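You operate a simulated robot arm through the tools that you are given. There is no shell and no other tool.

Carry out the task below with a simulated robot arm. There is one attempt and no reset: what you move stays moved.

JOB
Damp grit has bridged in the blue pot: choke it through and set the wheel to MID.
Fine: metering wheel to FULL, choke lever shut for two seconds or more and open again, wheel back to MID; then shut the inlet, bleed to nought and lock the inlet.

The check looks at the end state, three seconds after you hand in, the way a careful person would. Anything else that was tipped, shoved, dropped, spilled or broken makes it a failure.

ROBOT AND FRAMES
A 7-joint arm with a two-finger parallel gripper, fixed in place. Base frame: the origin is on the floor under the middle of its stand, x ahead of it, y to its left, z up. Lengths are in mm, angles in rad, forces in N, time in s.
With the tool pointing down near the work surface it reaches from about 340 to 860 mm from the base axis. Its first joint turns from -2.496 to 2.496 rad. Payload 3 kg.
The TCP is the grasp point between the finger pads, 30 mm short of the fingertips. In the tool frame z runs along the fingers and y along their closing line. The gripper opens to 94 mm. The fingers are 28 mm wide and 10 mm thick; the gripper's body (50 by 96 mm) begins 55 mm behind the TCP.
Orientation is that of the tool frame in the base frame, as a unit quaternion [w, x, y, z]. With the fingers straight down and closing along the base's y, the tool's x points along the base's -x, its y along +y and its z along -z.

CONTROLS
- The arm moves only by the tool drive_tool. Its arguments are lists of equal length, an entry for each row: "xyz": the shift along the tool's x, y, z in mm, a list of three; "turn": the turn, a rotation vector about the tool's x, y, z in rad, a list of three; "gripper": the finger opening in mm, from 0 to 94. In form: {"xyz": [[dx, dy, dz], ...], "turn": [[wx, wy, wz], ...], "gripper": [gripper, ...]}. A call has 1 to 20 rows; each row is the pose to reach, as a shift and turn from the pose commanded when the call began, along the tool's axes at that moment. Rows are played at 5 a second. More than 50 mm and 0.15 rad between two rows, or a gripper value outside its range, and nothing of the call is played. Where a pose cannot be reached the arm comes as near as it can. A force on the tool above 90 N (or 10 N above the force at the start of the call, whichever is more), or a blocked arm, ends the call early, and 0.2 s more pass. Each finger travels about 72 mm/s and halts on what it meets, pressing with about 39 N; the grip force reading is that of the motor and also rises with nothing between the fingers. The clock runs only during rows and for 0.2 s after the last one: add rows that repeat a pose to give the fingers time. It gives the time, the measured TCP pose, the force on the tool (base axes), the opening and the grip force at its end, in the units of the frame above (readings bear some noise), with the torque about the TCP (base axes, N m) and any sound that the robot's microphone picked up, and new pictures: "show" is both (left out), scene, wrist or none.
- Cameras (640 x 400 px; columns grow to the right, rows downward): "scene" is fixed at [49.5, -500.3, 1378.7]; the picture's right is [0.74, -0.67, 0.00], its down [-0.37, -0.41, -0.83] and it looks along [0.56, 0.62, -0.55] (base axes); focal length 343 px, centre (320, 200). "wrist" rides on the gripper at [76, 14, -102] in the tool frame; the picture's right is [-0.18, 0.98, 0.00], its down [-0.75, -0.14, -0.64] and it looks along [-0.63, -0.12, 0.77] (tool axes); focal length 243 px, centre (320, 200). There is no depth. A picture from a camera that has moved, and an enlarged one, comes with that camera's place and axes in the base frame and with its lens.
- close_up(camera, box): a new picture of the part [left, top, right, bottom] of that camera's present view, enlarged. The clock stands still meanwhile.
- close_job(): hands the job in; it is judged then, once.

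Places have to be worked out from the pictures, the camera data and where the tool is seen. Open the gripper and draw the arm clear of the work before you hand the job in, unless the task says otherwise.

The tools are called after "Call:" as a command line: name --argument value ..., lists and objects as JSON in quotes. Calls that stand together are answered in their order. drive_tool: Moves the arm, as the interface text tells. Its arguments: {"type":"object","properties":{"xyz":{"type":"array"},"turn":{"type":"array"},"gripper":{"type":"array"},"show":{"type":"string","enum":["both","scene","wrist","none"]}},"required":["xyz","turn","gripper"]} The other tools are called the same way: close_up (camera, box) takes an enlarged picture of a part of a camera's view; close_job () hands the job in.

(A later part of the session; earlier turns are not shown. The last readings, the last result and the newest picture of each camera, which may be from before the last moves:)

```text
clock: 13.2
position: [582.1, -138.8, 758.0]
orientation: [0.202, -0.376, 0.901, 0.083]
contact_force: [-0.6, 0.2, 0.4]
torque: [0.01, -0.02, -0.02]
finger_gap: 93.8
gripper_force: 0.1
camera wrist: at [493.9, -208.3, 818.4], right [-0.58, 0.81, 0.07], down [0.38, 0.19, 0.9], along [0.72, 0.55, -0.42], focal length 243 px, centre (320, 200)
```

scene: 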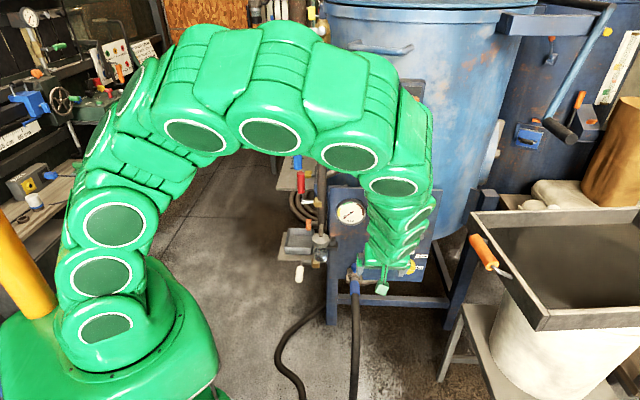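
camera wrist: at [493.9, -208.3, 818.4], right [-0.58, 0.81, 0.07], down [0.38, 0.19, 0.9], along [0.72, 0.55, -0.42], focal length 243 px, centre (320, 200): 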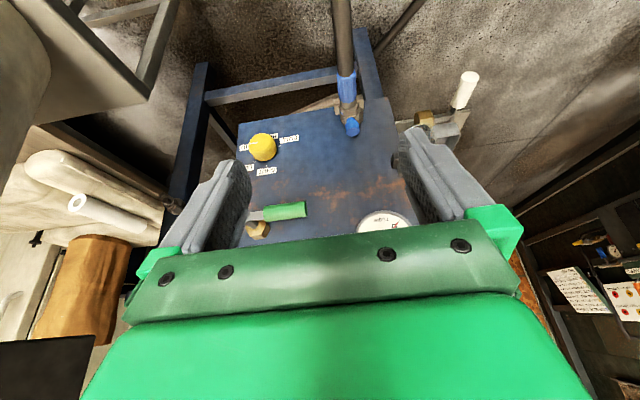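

Now the panel is in the wrist view (upside down). I zoom in on the wheel, choke and labels.

Call:
close_up --camera "wrist" --box '[225, 110, 325, 190]'

Call:
close_up --camera "wrist" --box '[230, 160, 350, 250]'

Call:
close_up --camera "wrist" --box '[180, 40, 480, 240]'

```text
5.00 times, centred on (275, 150) of wrist
camera zoom: at [493.9, -208.3, 818.4], right [-0.58, 0.81, 0.07], down [0.38, 0.19, 0.9], along [0.72, 0.55, -0.42], focal length 1213 px, centre (545, 450)
```

zoom: 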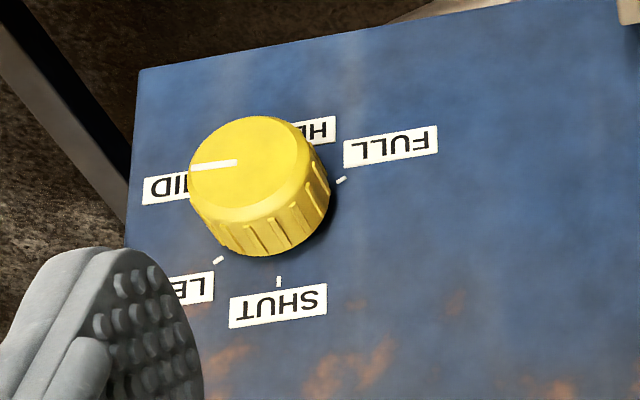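

```text
4.44 times, centred on (290, 205) of wrist
camera zoom: at [493.9, -208.3, 818.4], right [-0.58, 0.81, 0.07], down [0.38, 0.19, 0.9], along [0.72, 0.55, -0.42], focal length 1078 px, centre (453, 178)
```

zoom: 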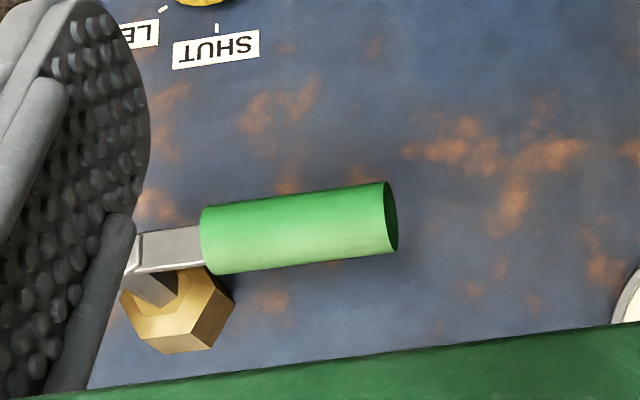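

```text
2.00 times, centred on (330, 140) of wrist
camera zoom: at [493.9, -208.3, 818.4], right [-0.58, 0.81, 0.07], down [0.38, 0.19, 0.9], along [0.72, 0.55, -0.42], focal length 485 px, centre (300, 320)
```

zoom: 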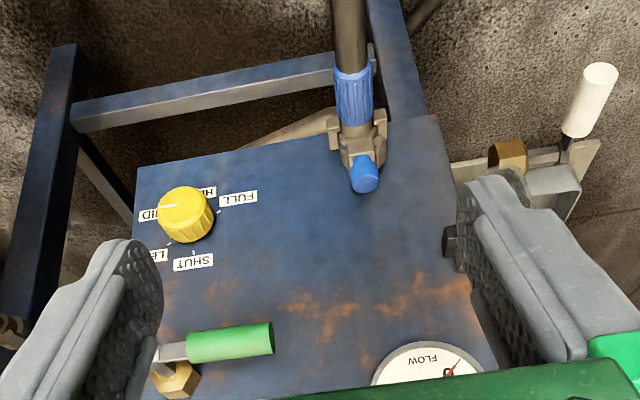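

The wheel labels read SHUT–LEAN–MID–HEAVY–FULL and the pointer sits at MID; the flow gauge is at 0. For better localisation I move closer and lower with less downward pitch, facing the wheel and choke.

Call:
drive_tool --xyz '[[-3.4, -18.4, 36.9], [-6.8, -36.8, 73.8], [-10.2, -55.1, 110.7], [-13.6, -73.5, 147.6], [-17, -91.9, 184.5], [-17, -91.9, 184.5]]' --turn '[[0, -0.122, 0], [0, -0.244, 0], [0, -0.367, 0], [0, -0.489, 0], [0, -0.611, 0], [0, -0.611, 0]]' --gripper '[94, 94, 94, 94, 94, 94]'

```text
clock: 14.6
position: [716.1, -136.4, 601.1]
orientation: [0.465, -0.334, 0.797, 0.192]
contact_force: [0.0, 0.3, 0.8]
torque: [-0.01, 0.0, 0.01]
finger_gap: 93.7
gripper_force: 0.1
camera wrist: at [617.5, -216.5, 585.4], right [-0.63, 0.76, 0.16], down [-0.03, -0.23, 0.97], along [0.77, 0.61, 0.17], focal length 243 px, centre (320, 200)
```

scene: 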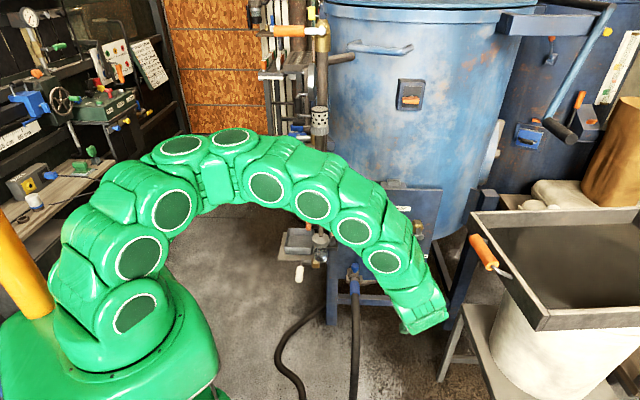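
wrist: 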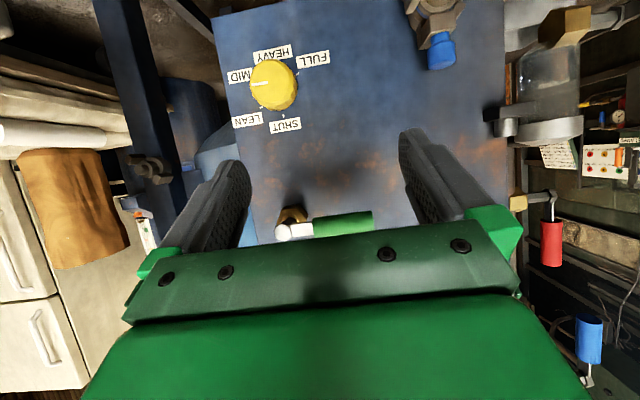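

Clear view of the wheel and all five labels. I zoom for pixel measurements.

Call:
close_up --camera "wrist" --box '[220, 35, 340, 140]'

Call:
close_up --camera "wrist" --box '[200, 0, 440, 250]'

Call:
close_up --camera "wrist" --box '[240, 170, 400, 250]'

```text
3.81 times, centred on (280, 88) of wrist
camera zoom: at [617.5, -216.5, 585.4], right [-0.63, 0.76, 0.16], down [-0.03, -0.23, 0.97], along [0.77, 0.61, 0.17], focal length 924 px, centre (472, 629)
```

zoom: 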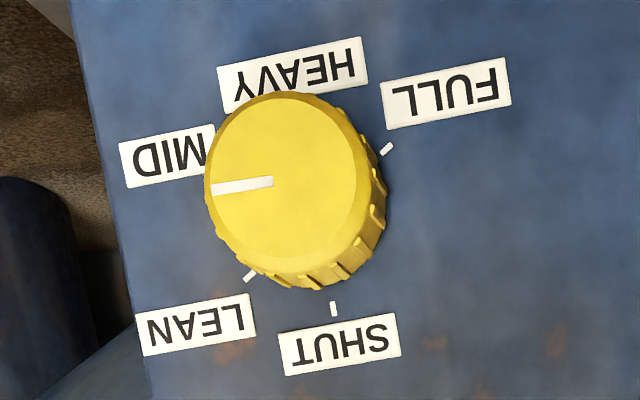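

```text
1.60 times, centred on (320, 125) of wrist
camera zoom: at [617.5, -216.5, 585.4], right [-0.63, 0.76, 0.16], down [-0.03, -0.23, 0.97], along [0.77, 0.61, 0.17], focal length 388 px, centre (320, 320)
```

zoom: 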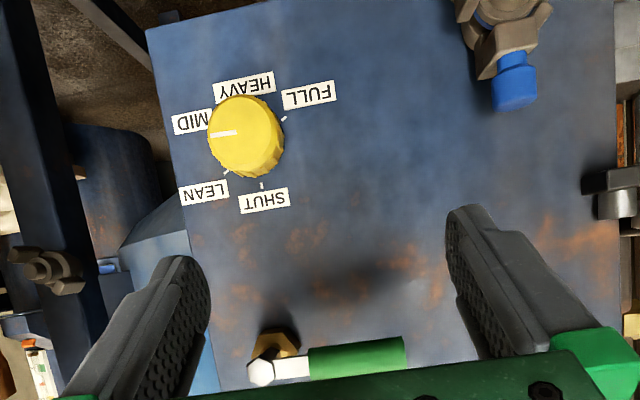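

```text
4.00 times, centred on (320, 210) of wrist
camera zoom: at [617.5, -216.5, 585.4], right [-0.63, 0.76, 0.16], down [-0.03, -0.23, 0.97], along [0.77, 0.61, 0.17], focal length 970 px, centre (320, 160)
```

zoom: 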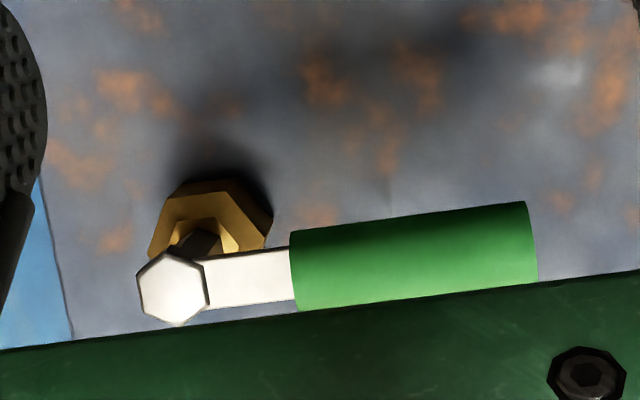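

From the two wrist views the wheel's face centre is ≈(883, -51, 490), 29 mm proud of a panel with inward normal ≈(0.707, 0.707, 0). Ticks are about 60° apart (SHUT 0, LEAN 60, MID 120, HEAVY 180, FULL 240) and the pointer is now near 90°, between LEAN and MID. I move to a standoff 100 mm out on the wheel axis with the tool horizontal.

Call:
drive_tool --xyz '[[14.6, -14.4, 30.6], [29.2, -28.8, 61.3], [43.8, -43.1, 92], [58.4, -57.5, 122.6], [58.4, -57.5, 122.6]]' --turn '[[0.001, -0.129, 0.0016], [0.002, -0.258, 0.003], [0.003, -0.387, 0.005], [0.0045, -0.5164, 0.0063], [0.0045, -0.5164, 0.0063]]' --gripper '[94, 94, 94, 94, 94]'

```text
clock: 15.8
position: [800.5, -117.3, 546.3]
orientation: [0.654, -0.268, 0.654, 0.271]
contact_force: [1.4, 1.7, 0.8]
torque: [0.0, -0.01, 0.0]
finger_gap: 94.1
gripper_force: 0.1
out of reach, approached as far as the arm can: row 4, 5
camera wrist: at [717.7, -179.8, 470.0], right [-0.69, 0.7, 0.19], down [-0.35, -0.55, 0.75], along [0.63, 0.46, 0.63], focal length 243 px, centre (320, 200)
```

scene: 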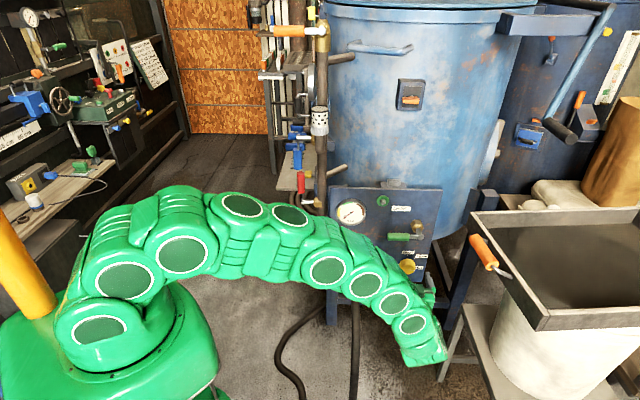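
wrist: 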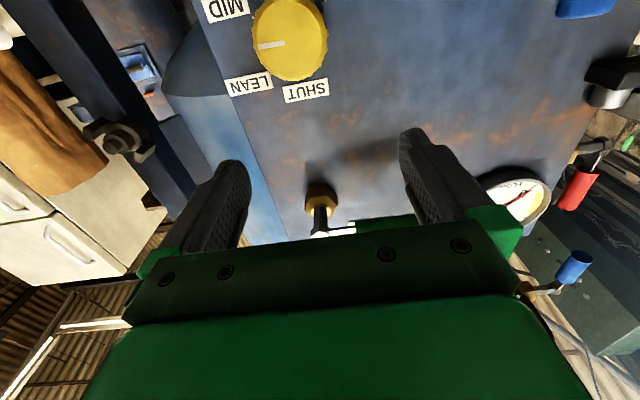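

At this roll the arm can't get down to z 490 (it stopped at 546, no contact), likely a wrist limit. The commanded standoff is still (812, -122, 490), so I roll the hand clockwise about its axis there, a more natural wrist bend for an approach from this side, and see whether it comes into reach.

Call:
drive_tool --xyz '[[0, 0, 0], [0, 0, 0], [0, 0, 0], [0, 0, 0], [0, 0, 0], [0, 0, 0], [0, 0, 0], [0, 0, 0], [0, 0, 0]]' --turn '[[0, 0, 0.13], [0, 0, 0.26], [0, 0, 0.39], [0, 0, 0.52], [0, 0, 0.65], [0, 0, 0.78], [0, 0, 0.91], [0, 0, 1.04], [0, 0, 1.04]]' --gripper '[94, 94, 94, 94, 94, 94, 94, 94, 94]'

```text
clock: 17.8
position: [798.0, -118.5, 546.3]
orientation: [0.432, 0.091, 0.702, 0.559]
contact_force: [-0.1, -0.8, 0.7]
torque: [0.01, -0.01, -0.01]
finger_gap: 94.2
gripper_force: 0.1
camera wrist: at [675.5, -138.9, 520.2], right [-0.24, 0.24, 0.94], down [0.05, -0.96, 0.26], along [0.97, 0.11, 0.21], focal length 243 px, centre (320, 200)
```

scene: 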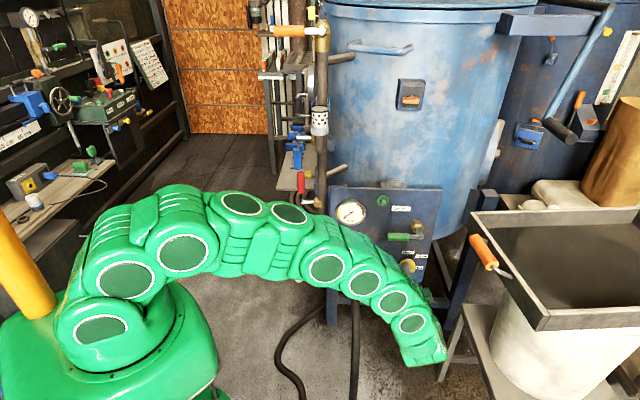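
wrist: 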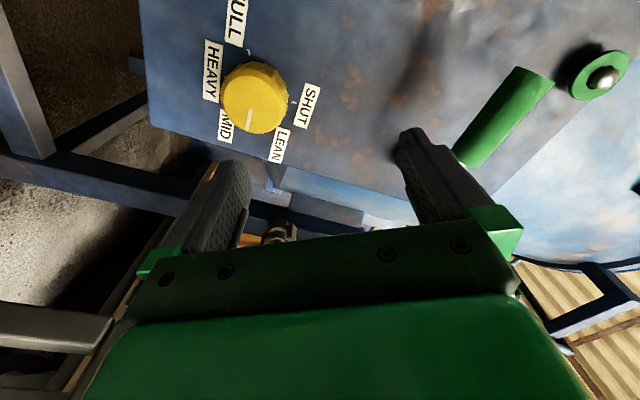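

The roll worked but height stayed 546; the wheel and its pointer are nicely in view. I test whether it can descend now, still 100 mm clear of the wheel.

Call:
drive_tool --xyz '[[7, -12, 0], [14, -24, 0], [21, -36, 0], [28.3, -48.3, 0], [28.3, -48.3, 0]]' --turn '[[0, 0, 0], [0, 0, 0], [0, 0, 0], [0, 0, 0], [0, 0, 0]]' --gripper '[94, 94, 94, 94, 94]' --show "wrist"

```text
clock: 19.0
position: [791.8, -118.4, 538.5]
orientation: [0.432, 0.091, 0.702, 0.559]
contact_force: [-0.1, -0.1, 0.1]
torque: [-0.02, -0.01, 0.03]
finger_gap: 93.9
gripper_force: 0.1
out of reach, approached as far as the arm can: row 1, 2, 3, 4, 5
camera wrist: at [668.1, -138.8, 514.5], right [-0.24, 0.24, 0.94], down [0.05, -0.96, 0.26], along [0.97, 0.11, 0.22], focal length 243 px, centre (320, 200)
```

wrist: 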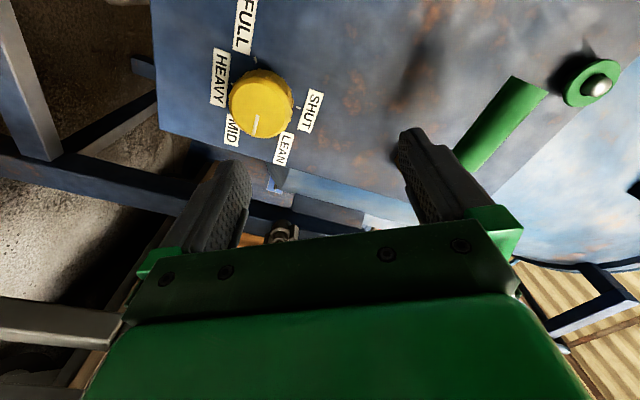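

It can only trade x for z, so it is at a limit. I look at the arm itself in the scene view to understand which limit this is.

Call:
close_up --camera "scene" --box '[40, 160, 460, 400]'

Call:
close_up --camera "wrist" --box '[200, 0, 360, 180]'

```text
1.52 times, centred on (250, 280) of scene
camera zoom: at [49.5, -500.3, 1378.7], right [0.74, -0.67, 0.0], down [-0.37, -0.41, -0.83], along [0.56, 0.62, -0.55], focal length 523 px, centre (427, 78)
```

zoom: 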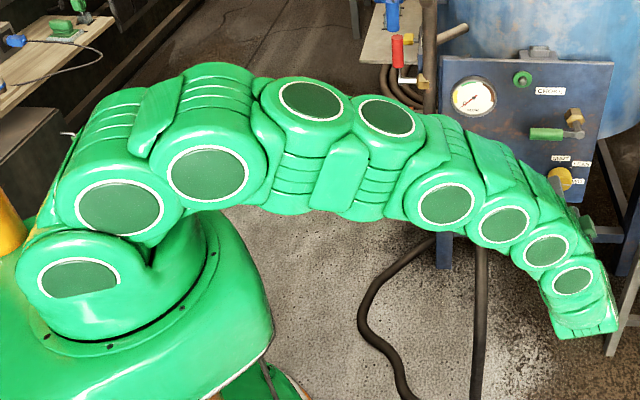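

```text
2.22 times, centred on (280, 90) of wrist
camera zoom: at [668.1, -138.8, 514.5], right [-0.24, 0.24, 0.94], down [0.05, -0.96, 0.26], along [0.97, 0.11, 0.22], focal length 539 px, centre (409, 444)
```

zoom: 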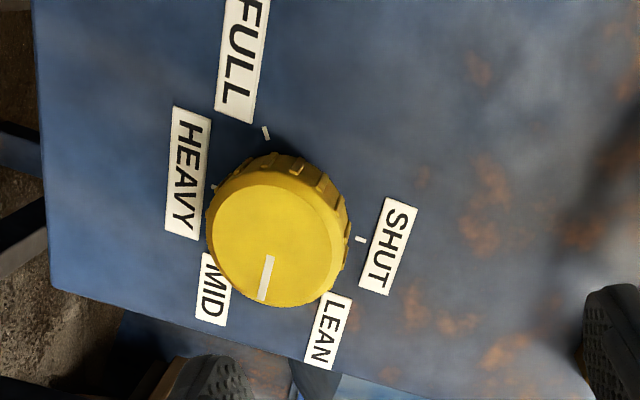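

The arm bends gently rather than being stretched, so it's the wrist bend that is limiting: I came in through the wrong wrist branch. I'll unwind (roll back and retreat), go back to fingers-down, then come in with the tool first pointing sideways (+y) and yaw to the panel heading.

Call:
drive_tool --xyz '[[0, 0, -15], [0, 0, -30], [0, 0, -45], [0, 0, -60], [0, 0, -75], [0, 0, -90], [0, 0, -100], [0, 0, -100]]' --turn '[[0, 0, -0.13], [0, 0, -0.26], [0, 0, -0.39], [0, 0, -0.52], [0, 0, -0.65], [0, 0, -0.78], [0, 0, -0.91], [0, 0, -1.04]]' --gripper '[94, 94, 94, 94, 94, 94, 94, 94]' --show "scene"

```text
clock: 20.8
position: [716.1, -189.9, 541.8]
orientation: [0.654, -0.27, 0.654, 0.269]
contact_force: [0.2, -0.3, 0.5]
torque: [-0.03, 0.01, 0.03]
finger_gap: 94.3
gripper_force: 0.1
```

scene: 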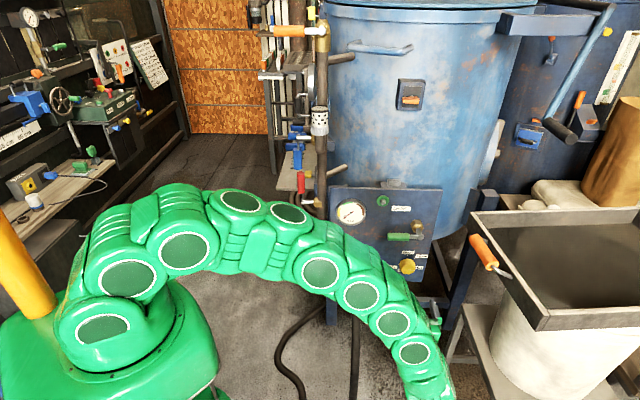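

Retreated cleanly. Now I rise and unwind to fingers-down at about (600, -120, 780).

Call:
drive_tool --xyz '[[-18.3, 10.1, -2.5], [-36.6, 20.2, -5], [-54.9, 30.3, -7.5], [-73.2, 40.5, -10], [-91.5, 50.6, -12.5], [-109.8, 60.7, -15], [-128.2, 70.8, -17.5], [-146.5, 80.9, -20], [-164.8, 91, -22.5], [-183.1, 101.2, -25], [-201.4, 111.3, -27.5], [-219.7, 121.4, -30], [-238, 131.5, -32.5], [-238, 131.5, -32.5]]' --turn '[[0.0472, 0.1141, 0.0472], [0.0943, 0.2282, 0.0943], [0.1415, 0.3422, 0.1415], [0.1886, 0.4563, 0.1886], [0.2358, 0.5704, 0.2358], [0.2829, 0.6845, 0.2829], [0.3301, 0.7985, 0.3301], [0.3772, 0.9126, 0.3772], [0.4244, 1.0267, 0.4244], [0.4715, 1.1408, 0.4715], [0.5187, 1.2548, 0.5187], [0.5658, 1.3689, 0.5658], [0.613, 1.483, 0.613], [0.613, 1.483, 0.613]]' --gripper '[94, 94, 94, 94, 94, 94, 94, 94, 94, 94, 94, 94, 94, 94]' --show "scene"

```text
clock: 23.8
position: [599.6, -120.7, 781.6]
orientation: [-0.002, 0.0, 1.0, -0.002]
contact_force: [-0.5, -0.1, -0.1]
torque: [0.02, -0.01, -0.02]
finger_gap: 94.0
gripper_force: 0.1
```

scene: 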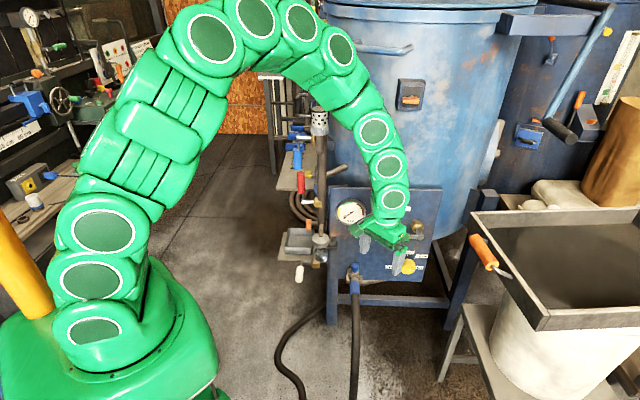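

Fingers-down and clear. The elbow swivelled oddly on the first approach, so this time I extend outward with the hand mostly down first, staying 100 mm short of the choke lever, and only then pitch up.

Call:
drive_tool --xyz '[[-27.2, -1.3, 20.2], [-54.4, -2.7, 40.5], [-81.6, -4, 60.7], [-108.8, -5.3, 80.9], [-136, -6.6, 101.1], [-163.2, -8, 121.4], [-190.4, -9.3, 141.6], [-190.4, -9.3, 141.6]]' --turn '[[-0.0244, -0.0591, -0.1104], [-0.0489, -0.1182, -0.2207], [-0.0733, -0.1773, -0.3311], [-0.0977, -0.2363, -0.4415], [-0.1221, -0.2954, -0.5519], [-0.1466, -0.3545, -0.6622], [-0.171, -0.4136, -0.7726], [-0.171, -0.4136, -0.7726]]' --gripper '[94, 94, 94, 94, 94, 94, 94, 94]'

```text
clock: 25.6
position: [792.4, -129.6, 639.7]
orientation: [0.199, -0.373, 0.903, 0.082]
contact_force: [0.6, -0.1, 0.5]
torque: [-0.02, -0.03, 0.02]
finger_gap: 93.9
gripper_force: 0.0
camera wrist: at [703.1, -198.7, 701.3], right [-0.58, 0.81, 0.08], down [0.39, 0.19, 0.9], along [0.72, 0.55, -0.43], focal length 243 px, centre (320, 200)
```

scene: 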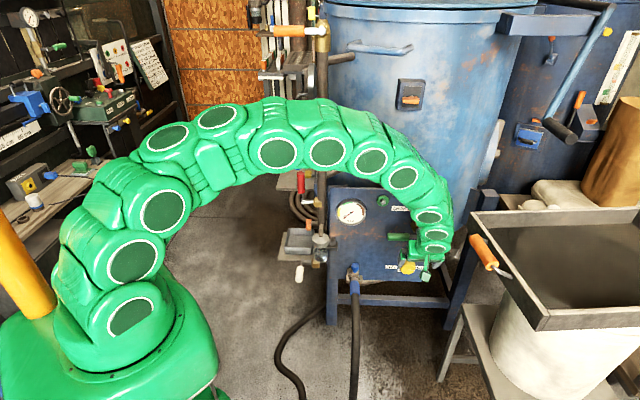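
wrist: 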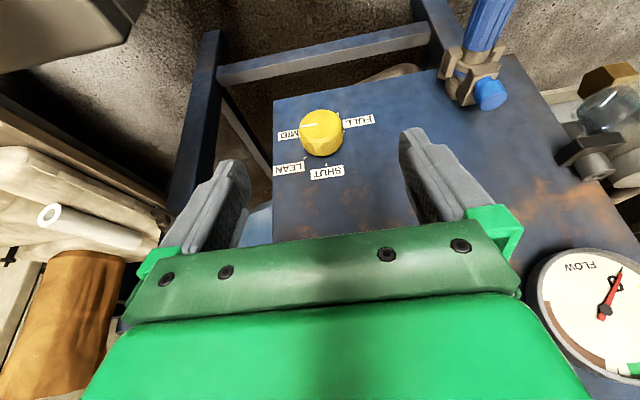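

Reached comfortably with margin. Now I lower and pitch the tool up partway toward the wheel axis.

Call:
drive_tool --xyz '[[6.6, -1.4, 21.7], [13.2, -2.8, 43.5], [19.9, -4.3, 65.2], [26.5, -5.7, 86.9], [26.5, -5.7, 86.9]]' --turn '[[0, -0.109, 0], [0, -0.218, 0], [0, -0.327, 0], [0, -0.436, 0], [0, -0.436, 0]]' --gripper '[94, 94, 94, 94, 94]'

```text
clock: 26.8
position: [805.3, -123.1, 549.5]
orientation: [0.39, -0.346, 0.838, 0.162]
contact_force: [-0.2, 0.9, 0.5]
torque: [0.02, 0.01, 0.01]
finger_gap: 93.9
gripper_force: 0.1
camera wrist: at [705.7, -203.5, 557.1], right [-0.61, 0.78, 0.14], down [0.1, -0.1, 0.99], along [0.79, 0.62, -0.01], focal length 243 px, centre (320, 200)
```

scene: 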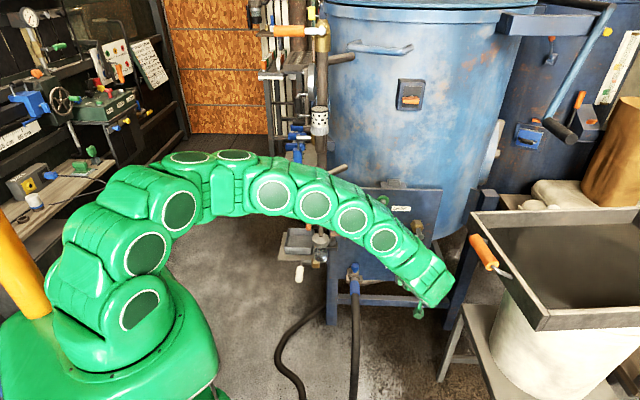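
wrist: 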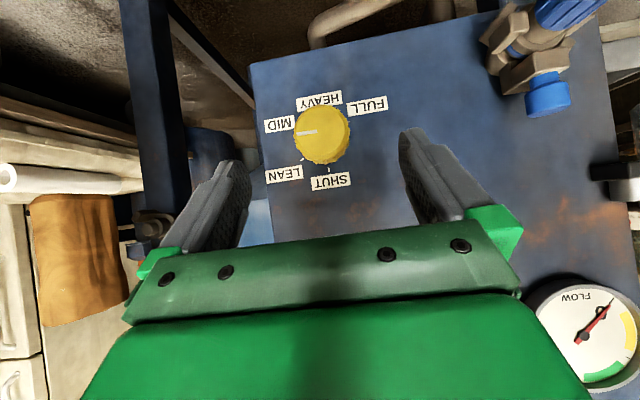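

Still reachable. I continue to nearly horizontal (15° down) at z ≈ 500.

Call:
drive_tool --xyz '[[10.1, -0.9, 7.4], [20.3, -1.8, 14.7], [30.4, -2.6, 22.1], [40.6, -3.5, 29.5], [40.6, -3.5, 29.5]]' --turn '[[0, -0.109, 0], [0, -0.218, 0], [0, -0.327, 0], [0, -0.436, 0], [0, -0.436, 0]]' --gripper '[94, 94, 94, 94, 94]'

Call:
close_up --camera "wrist" --box '[240, 0, 400, 150]'

```text
clock: 28.0
position: [804.2, -129.7, 499.4]
orientation: [0.562, -0.303, 0.733, 0.233]
contact_force: [-0.1, -0.7, -0.6]
torque: [0.02, 0.02, -0.01]
finger_gap: 93.9
gripper_force: 0.0
camera wrist: at [711.3, -203.4, 453.2], right [-0.66, 0.73, 0.18], down [-0.2, -0.4, 0.89], along [0.72, 0.56, 0.41], focal length 243 px, centre (320, 200)
```

scene: 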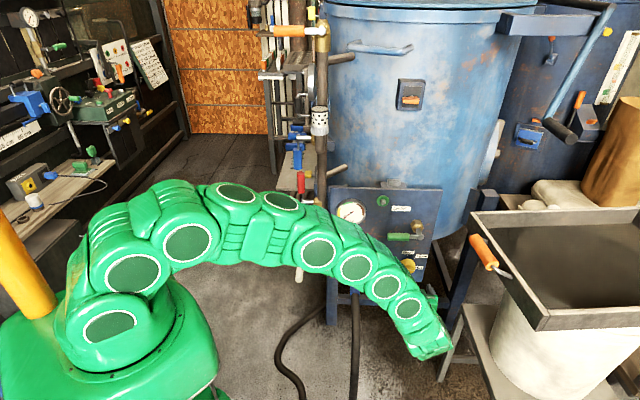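
wrist: 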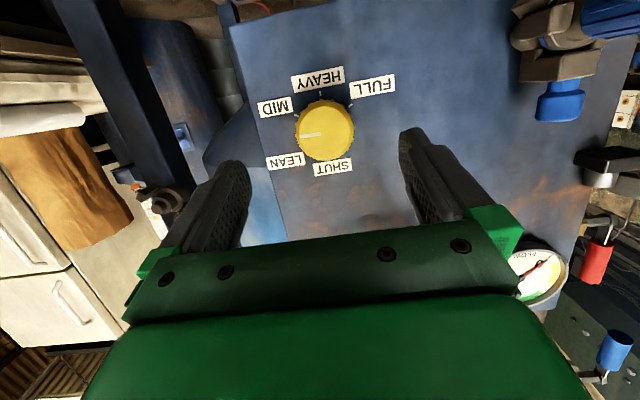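

```text
2.67 times, centred on (320, 75) of wrist
camera zoom: at [711.3, -203.4, 453.2], right [-0.66, 0.73, 0.18], down [-0.2, -0.4, 0.89], along [0.72, 0.56, 0.41], focal length 647 px, centre (320, 533)
```

zoom: 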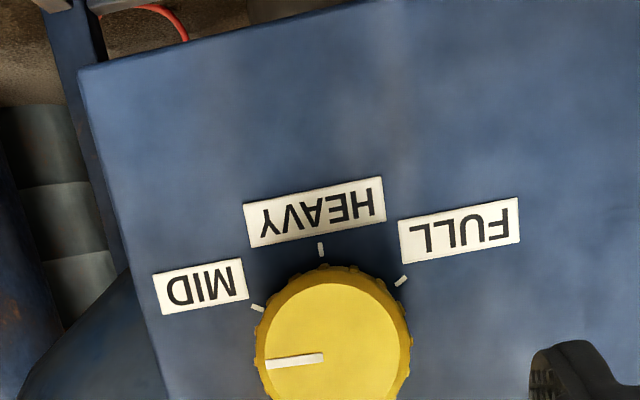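

Reached (804, -130, 499) at 15° below horizontal. I take a full zoom on the wheel for a refined position.

Call:
close_up --camera "wrist" --box '[250, 60, 410, 180]'

```text
3.33 times, centred on (330, 120) of wrist
camera zoom: at [711.3, -203.4, 453.2], right [-0.66, 0.73, 0.18], down [-0.2, -0.4, 0.89], along [0.72, 0.56, 0.41], focal length 809 px, centre (287, 467)
```

zoom: 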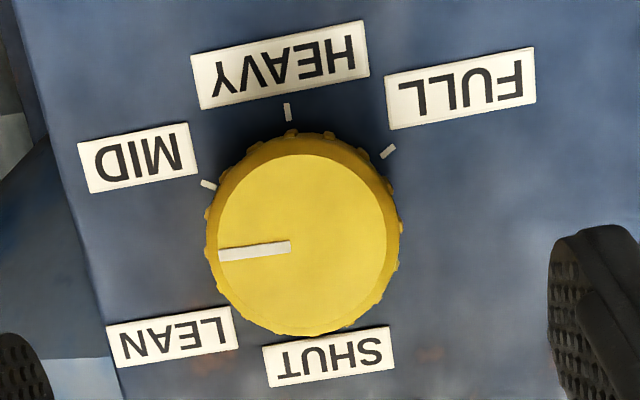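

Refined wheel face centre ≈ (882, -52, 490), pointer ≈ 91°, MID tick 120°, FULL tick 240°. I level the tool and move to a 60 mm standoff on the wheel axis.

Call:
drive_tool --xyz '[[-0.6, 0, 14], [-1.2, 0, 28], [-1.7, 0, 42.9], [-1.7, 0, 42.9]]' --turn '[[0, -0.087, 0], [0, -0.174, 0], [0, -0.261, 0], [0, -0.261, 0]]' --gripper '[94, 94, 94, 94]'

```text
clock: 29.0
position: [820.9, -96.9, 551.1]
orientation: [0.653, -0.27, 0.655, 0.269]
contact_force: [0.2, 0.0, -0.2]
torque: [-0.01, 0.0, -0.02]
finger_gap: 93.9
gripper_force: 0.1
out of reach, approached as far as the arm can: row 1, 2, 3, 4
camera wrist: at [739.3, -159.9, 474.7], right [-0.69, 0.7, 0.18], down [-0.35, -0.55, 0.76], along [0.63, 0.46, 0.63], focal length 243 px, centre (320, 200)
```

scene: 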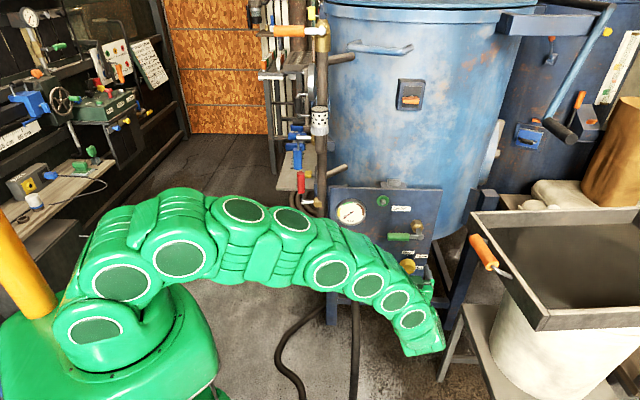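
wrist: 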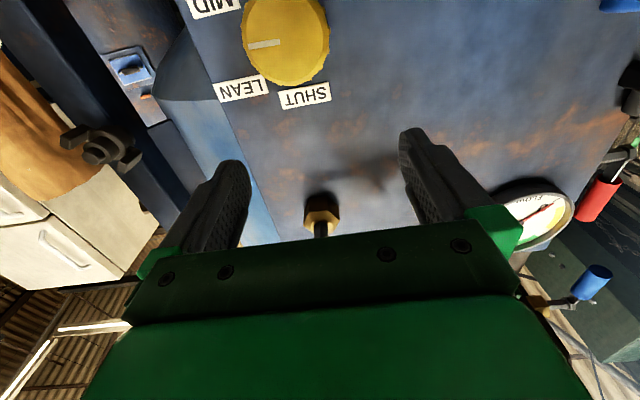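

Exactly coaxial is out of reach at that height, but a tilted grip works: I'll let the tool axis lean about 25° off the wheel axis (body toward the left first, then up), with the closing line square to the wheel axis, and turn the wheel by sweeping the tool around the wheel axis in strokes. I go to the standoff for the 'body-left' start: heading 20°, level, closing line vertical.

Call:
drive_tool --xyz '[[3, 2, -12], [6, 4, -20], [11, 6, -25], [17, 8, -25], [23, 10, -25], [29, 12, -24], [35, 14, -22], [41, 16, -19], [46, 18, -15], [51, 20, -12], [56, 21.5, -9], [61.1, 22.5, -5.7], [61.1, 22.5, -5.7]]' --turn '[[0.0285, -0.0285, 0.1286], [0.057, -0.057, 0.2573], [0.0856, -0.0856, 0.3859], [0.1141, -0.1141, 0.5145], [0.1426, -0.1426, 0.6432], [0.1711, -0.1711, 0.7718], [0.1996, -0.1996, 0.9004], [0.2281, -0.2281, 1.0291], [0.2567, -0.2567, 1.1577], [0.2852, -0.2852, 1.2863], [0.3137, -0.3137, 1.415], [0.3422, -0.3422, 1.5436], [0.3422, -0.3422, 1.5436]]' --gripper '[94, 94, 94, 94, 94, 94, 94, 94, 94, 94, 94, 94, 94]'

```text
clock: 31.8
position: [798.8, -84.7, 498.8]
orientation: [0.405, 0.407, 0.58, 0.578]
contact_force: [-0.2, 0.7, 0.1]
torque: [-0.02, 0.02, 0.03]
finger_gap: 94.0
gripper_force: 0.1
out of reach, approached as far as the arm can: row 2, 3, 4, 5, 6, 7, 8, 9, 10, 11, 12, 13
camera wrist: at [678.4, -47.5, 513.9], right [0.07, -0.17, 0.98], down [-0.35, -0.93, -0.14], along [0.94, -0.33, -0.12], focal length 243 px, centre (320, 200)
```

scene: 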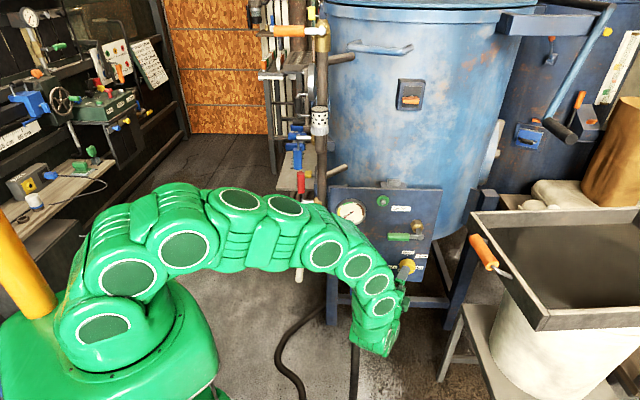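
wrist: 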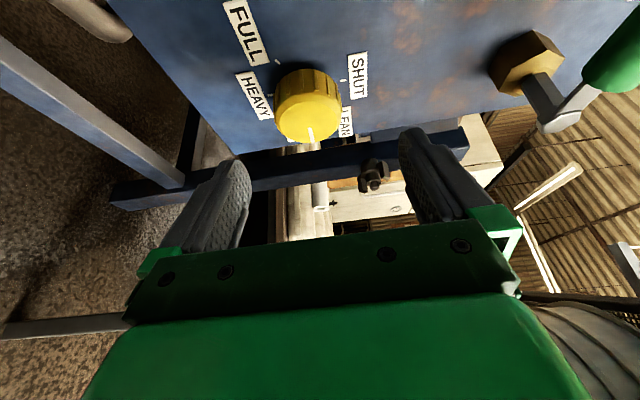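

Close, but level poses this low sit just out of reach (z 499 vs 490); tilting the tool downward raises the wrist. So I use a 45° lean, starting with the body up-left (clock angle -70°), standing off 70 mm from the grip pose.

Call:
drive_tool --xyz '[[-7.3, -2.2, 5.4], [-14.7, -4.4, 10.8], [-22, -6.6, 16.1], [-29.4, -8.8, 21.5], [-29.4, -8.8, 21.5]]' --turn '[[0.0503, -0.0864, 0.0718], [0.1006, -0.1728, 0.1437], [0.1508, -0.2591, 0.2155], [0.2011, -0.3455, 0.2873], [0.2011, -0.3455, 0.2873]]' --gripper '[94, 94, 94, 94, 94]'

```text
clock: 33.0
position: [830.2, -105.1, 491.3]
orientation: [0.369, 0.616, 0.493, 0.491]
contact_force: [-0.9, -0.2, -0.3]
torque: [0.03, -0.02, -0.02]
finger_gap: 93.4
gripper_force: 0.0
camera wrist: at [736.1, -37.9, 548.1], right [0.23, -0.42, 0.88], down [-0.68, -0.72, -0.16], along [0.69, -0.56, -0.45], focal length 243 px, centre (320, 200)
```

scene: 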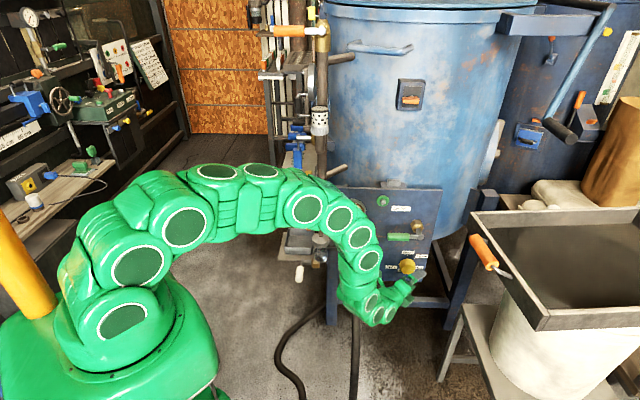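
wrist: 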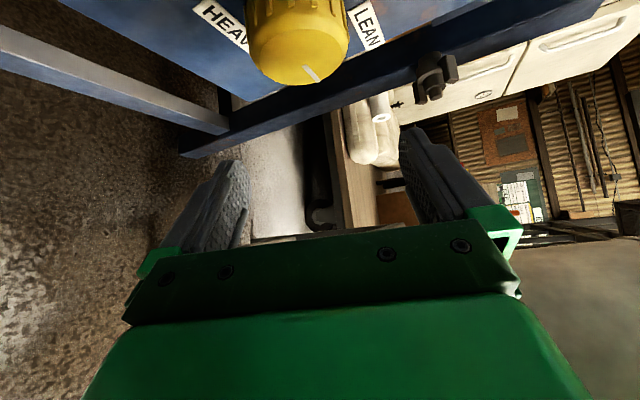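

Pose reached with the fingers straddling the wheel's axis direction. I advance 70 mm straight along the wheel axis with the gripper open.

Call:
drive_tool --xyz '[[12.3, -0.4, 12.2], [24.6, -0.8, 24.3], [36.9, -1.1, 36.5], [49.2, -1.5, 48.7], [49.2, -1.5, 48.7]]' --turn '[[0, 0, 0], [0, 0, 0], [0, 0, 0], [0, 0, 0], [0, 0, 0]]' --gripper '[94, 94, 94, 94, 94]'

```text
clock: 34.2
position: [876.2, -55.1, 490.8]
orientation: [0.37, 0.616, 0.492, 0.491]
contact_force: [-0.3, -0.5, 0.3]
torque: [-0.01, 0.01, 0.02]
finger_gap: 94.1
gripper_force: 0.1
camera wrist: at [784.3, 12.5, 547.8], right [0.23, -0.41, 0.88], down [-0.68, -0.72, -0.16], along [0.69, -0.56, -0.45], focal length 243 px, centre (320, 200)
```

scene: 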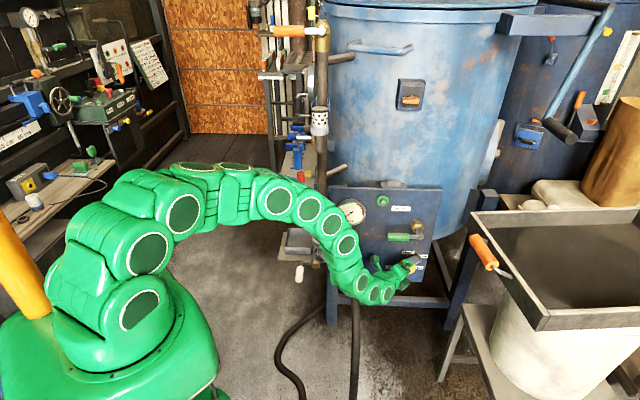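
wrist: 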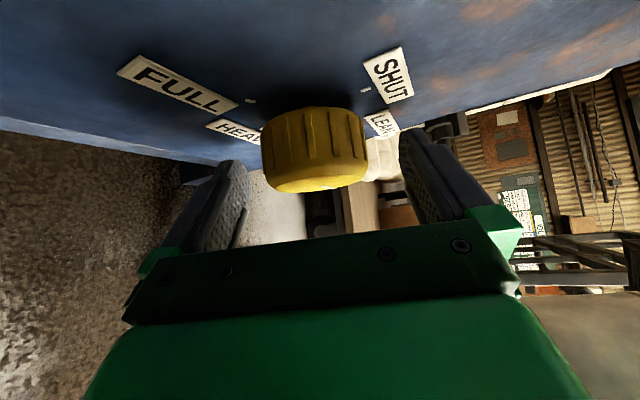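

The wheel is between the fingers, nearly centred. I close the gripper on it.

Call:
drive_tool --xyz '[[0, 0, 0], [0, 0, 0], [0, 0, 0], [0, 0, 0]]' --turn '[[0, 0, 0], [0, 0, 0], [0, 0, 0], [0, 0, 0]]' --gripper '[60, 30, 20, 20]'

Call:
close_up --camera "wrist" --box '[200, 50, 440, 220]'

```text
clock: 35.2
position: [876.7, -55.4, 490.8]
orientation: [0.37, 0.616, 0.493, 0.491]
contact_force: [1.2, 0.4, -1.0]
torque: [-0.03, 0.11, 0.02]
finger_gap: 55.5
gripper_force: 45.0
camera wrist: at [784.0, 12.5, 547.5], right [0.23, -0.41, 0.88], down [-0.68, -0.72, -0.16], along [0.69, -0.56, -0.45], focal length 243 px, centre (320, 200)
```

scene: 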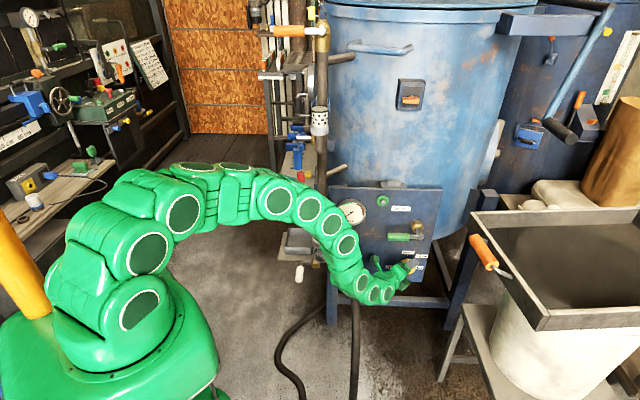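
wrist: 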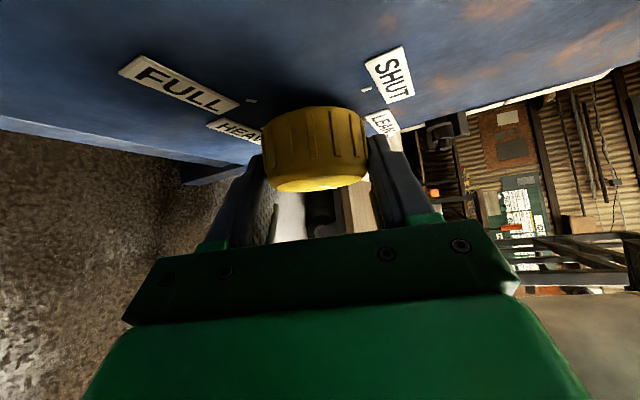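

```text
2.35 times, centred on (320, 135) of wrist
camera zoom: at [784.0, 12.5, 547.5], right [0.23, -0.41, 0.88], down [-0.68, -0.72, -0.16], along [0.69, -0.56, -0.45], focal length 571 px, centre (320, 353)
```

zoom: 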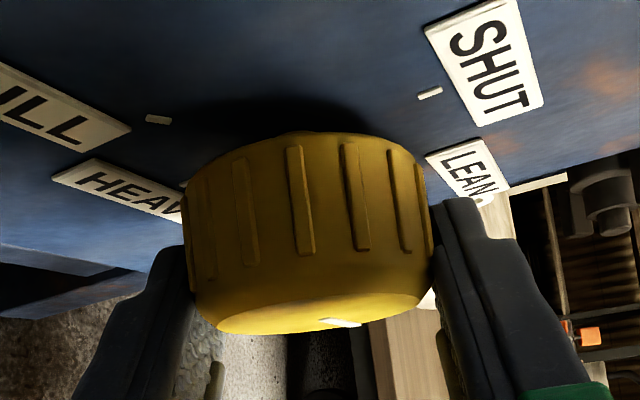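

Good grip (55.5 mm, 45 N, negligible side load). I sweep the tool clockwise around the wheel axis by 70°.

Call:
drive_tool --xyz '[[0, 0, 0], [0, 0, 0], [0, 0, 0], [0, 0, 0], [0, 0, 0], [0, 0, 0], [0, 0, 0], [0, 0, 0], [0, 0, 0], [0, 0, 0], [0, 0, 0]]' --turn '[[0.0864, 0, 0.0864], [0.1728, 0, 0.1728], [0.2592, 0, 0.2592], [0.3456, 0, 0.3456], [0.432, 0, 0.432], [0.5184, 0, 0.5184], [0.6048, 0, 0.6048], [0.6912, 0, 0.6912], [0.7776, 0, 0.7776], [0.864, 0, 0.864], [0.864, 0, 0.864]]' --gripper '[20, 20, 20, 20, 20, 20, 20, 20, 20, 20, 20]'

Call:
close_up --camera "wrist" --box '[200, 50, 440, 220]'

Call:
close_up --camera "scene" --box '[360, 200, 460, 300]'

```text
clock: 37.6
position: [878.0, -55.6, 490.7]
orientation: [-0.145, 0.855, 0.353, 0.352]
contact_force: [14.1, 3.8, 17.8]
torque: [0.16, -0.16, 0.23]
finger_gap: 55.4
gripper_force: 45.3
camera wrist: at [875.3, -79.2, 617.3], right [0.6, -0.79, -0.13], down [-0.8, -0.6, -0.08], along [-0.02, 0.15, -0.99], focal length 243 px, centre (320, 200)
```

scene: 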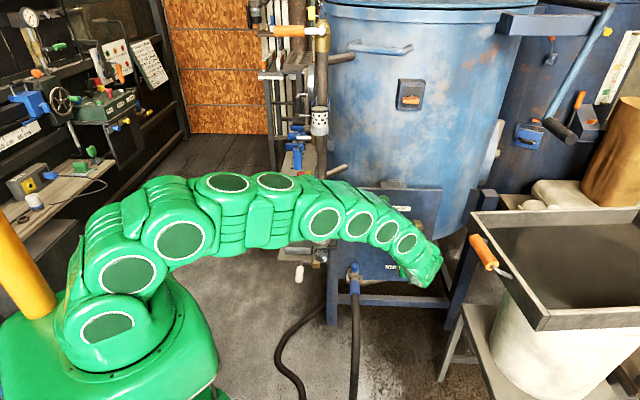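
wrist: 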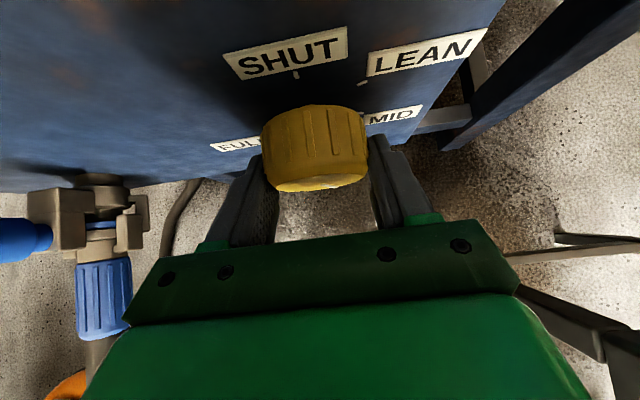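

```text
2.35 times, centred on (320, 135) of wrist
camera zoom: at [875.3, -79.2, 617.3], right [0.6, -0.79, -0.13], down [-0.8, -0.6, -0.08], along [-0.02, 0.15, -0.99], focal length 571 px, centre (320, 353)
```

zoom: 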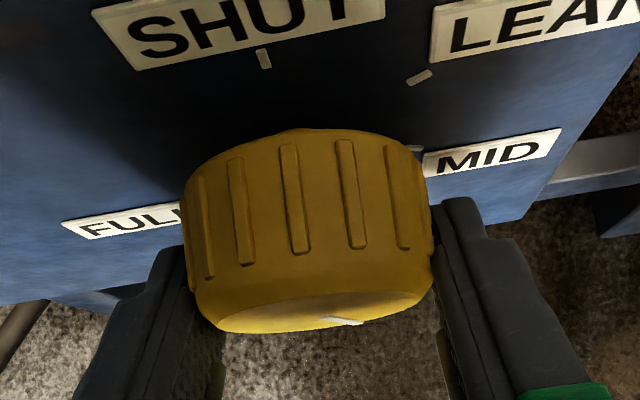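

```text
4.00 times, centred on (410, 250) of scene
camera zoom: at [49.5, -500.3, 1378.7], right [0.74, -0.67, 0.0], down [-0.37, -0.41, -0.83], along [0.56, 0.62, -0.55], focal length 1373 px, centre (-40, 0)
```

zoom: 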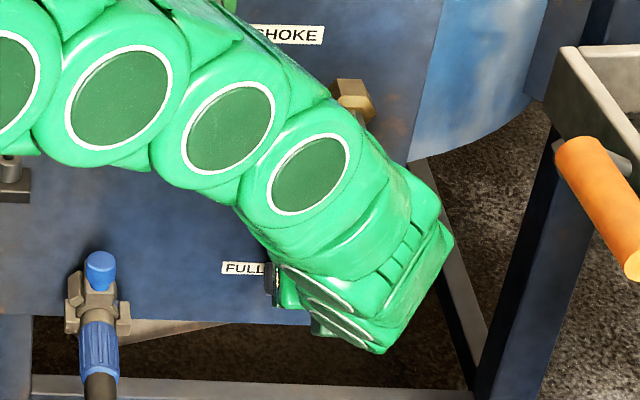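

The wheel turned with the gripper (pointer now ≈161°). I open the fingers, then sweep back -70° around the wheel with the fingers clear of its rim.

Call:
drive_tool --xyz '[[0, 0, 0], [0, 0, 0], [0, 0, 0], [0, 0, 0]]' --turn '[[0, 0, 0], [0, 0, 0], [0, 0, 0], [0, 0, 0]]' --gripper '[75, 94, 94, 94]'

Call:
close_up --camera "wrist" --box '[200, 50, 440, 220]'

```text
clock: 38.6
position: [876.5, -56.6, 490.4]
orientation: [-0.146, 0.854, 0.353, 0.352]
contact_force: [0.4, 0.3, -0.6]
torque: [-0.03, -0.01, 0.02]
finger_gap: 94.1
gripper_force: 0.1
camera wrist: at [874.7, -79.1, 616.4], right [0.6, -0.79, -0.13], down [-0.8, -0.6, -0.07], along [-0.02, 0.15, -0.99], focal length 243 px, centre (320, 200)
```

scene: 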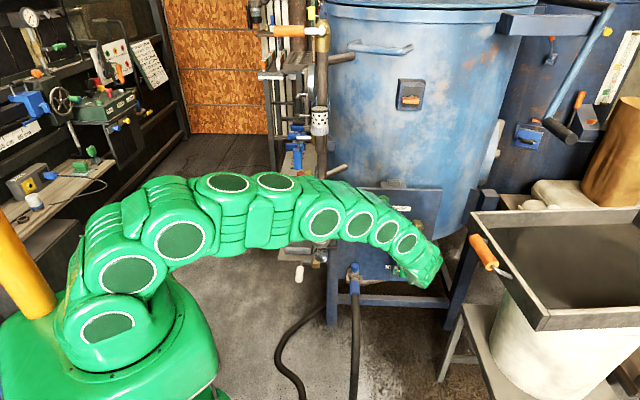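
wrist: 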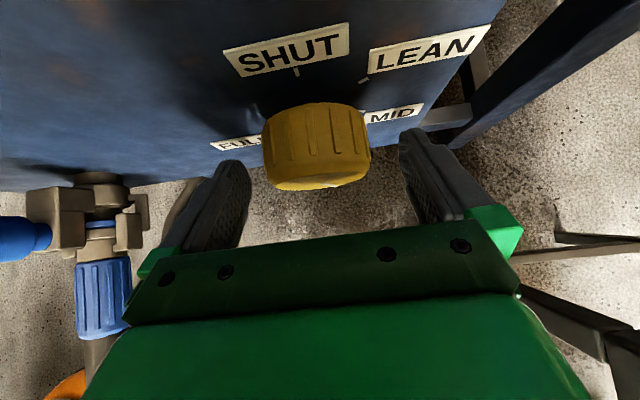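

```text
2.35 times, centred on (320, 135) of wrist
camera zoom: at [874.7, -79.1, 616.4], right [0.6, -0.79, -0.13], down [-0.8, -0.6, -0.07], along [-0.02, 0.15, -0.99], focal length 571 px, centre (320, 353)
```

zoom: 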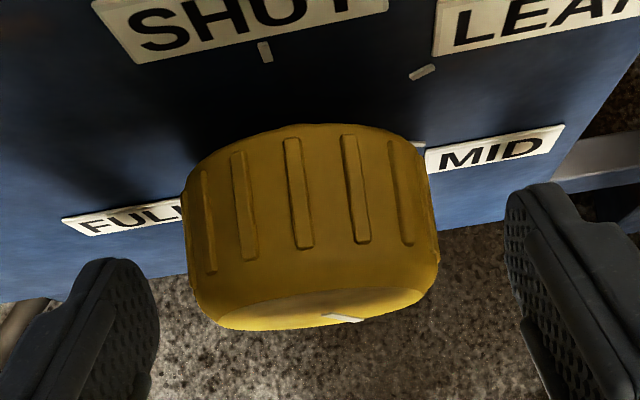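

Released cleanly, the wheel stays put. Sweeping back -70° with open fingers.

Call:
drive_tool --xyz '[[0, 0, 0], [0, 0, 0], [0, 0, 0], [0, 0, 0], [0, 0, 0], [0, 0, 0], [0, 0, 0], [0, 0, 0], [0, 0, 0], [0, 0, 0], [0, 0, 0]]' --turn '[[-0.0864, 0, -0.0864], [-0.1728, 0, -0.1728], [-0.2592, 0, -0.2592], [-0.3456, 0, -0.3456], [-0.432, 0, -0.432], [-0.5184, 0, -0.5184], [-0.6048, 0, -0.6048], [-0.6912, 0, -0.6912], [-0.7776, 0, -0.7776], [-0.864, 0, -0.864], [-0.864, 0, -0.864]]' --gripper '[94, 94, 94, 94, 94, 94, 94, 94, 94, 94, 94]'

Call:
close_up --camera "wrist" --box '[200, 50, 440, 220]'

Call:
close_up --camera "scene" --box '[370, 225, 440, 285]'

```text
clock: 41.0
position: [875.8, -56.7, 489.7]
orientation: [0.37, 0.616, 0.493, 0.49]
contact_force: [-0.3, 0.1, -1.0]
torque: [0.01, 0.03, -0.01]
finger_gap: 93.9
gripper_force: 0.0
camera wrist: at [783.9, 11.7, 545.8], right [0.23, -0.41, 0.88], down [-0.68, -0.72, -0.16], along [0.69, -0.56, -0.45], focal length 243 px, centre (320, 200)
```

scene: 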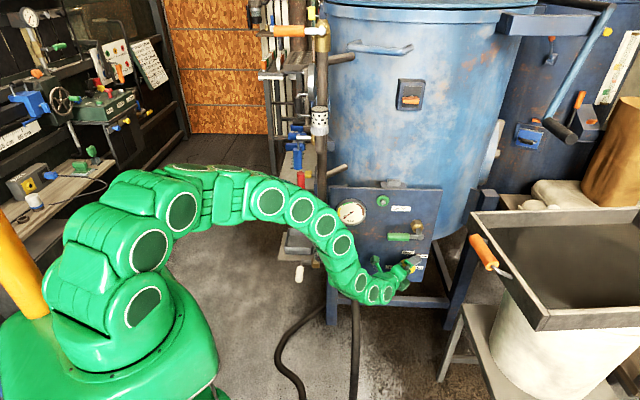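
wrist: 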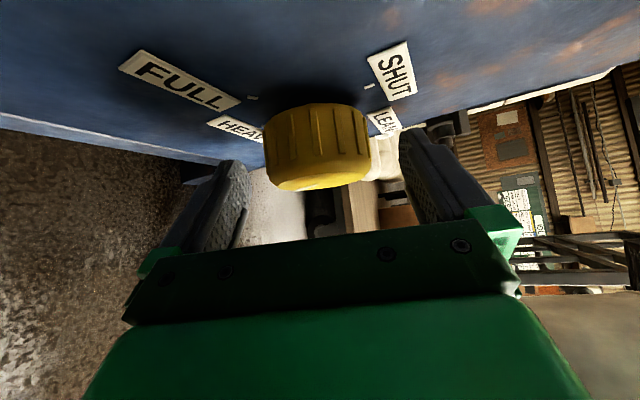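

```text
2.35 times, centred on (320, 135) of wrist
camera zoom: at [783.9, 11.7, 545.8], right [0.23, -0.41, 0.88], down [-0.68, -0.72, -0.16], along [0.69, -0.56, -0.45], focal length 571 px, centre (320, 353)
```

zoom: 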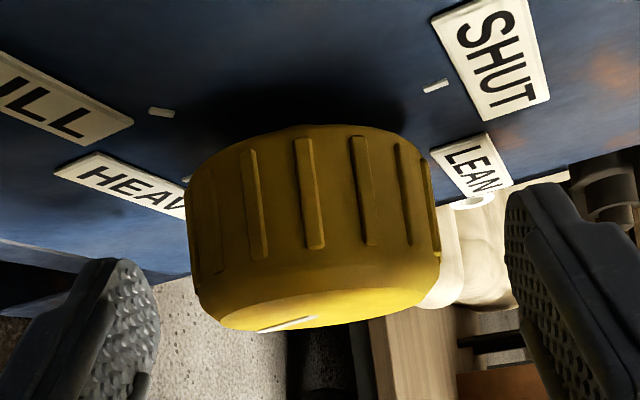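

```text
6.67 times, centred on (405, 255) of scene
camera zoom: at [49.5, -500.3, 1378.7], right [0.74, -0.67, 0.0], down [-0.37, -0.41, -0.83], along [0.56, 0.62, -0.55], focal length 2288 px, centre (-247, -167)
```

zoom: 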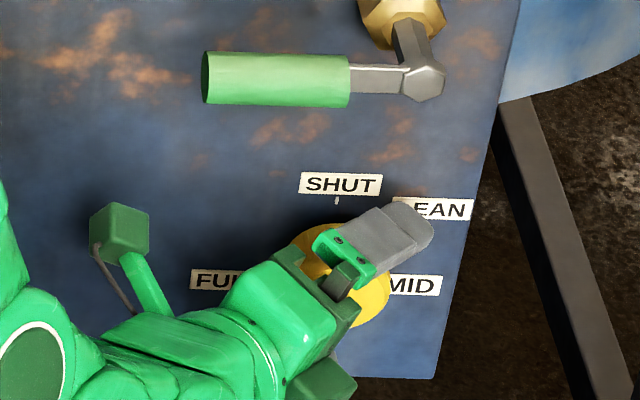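

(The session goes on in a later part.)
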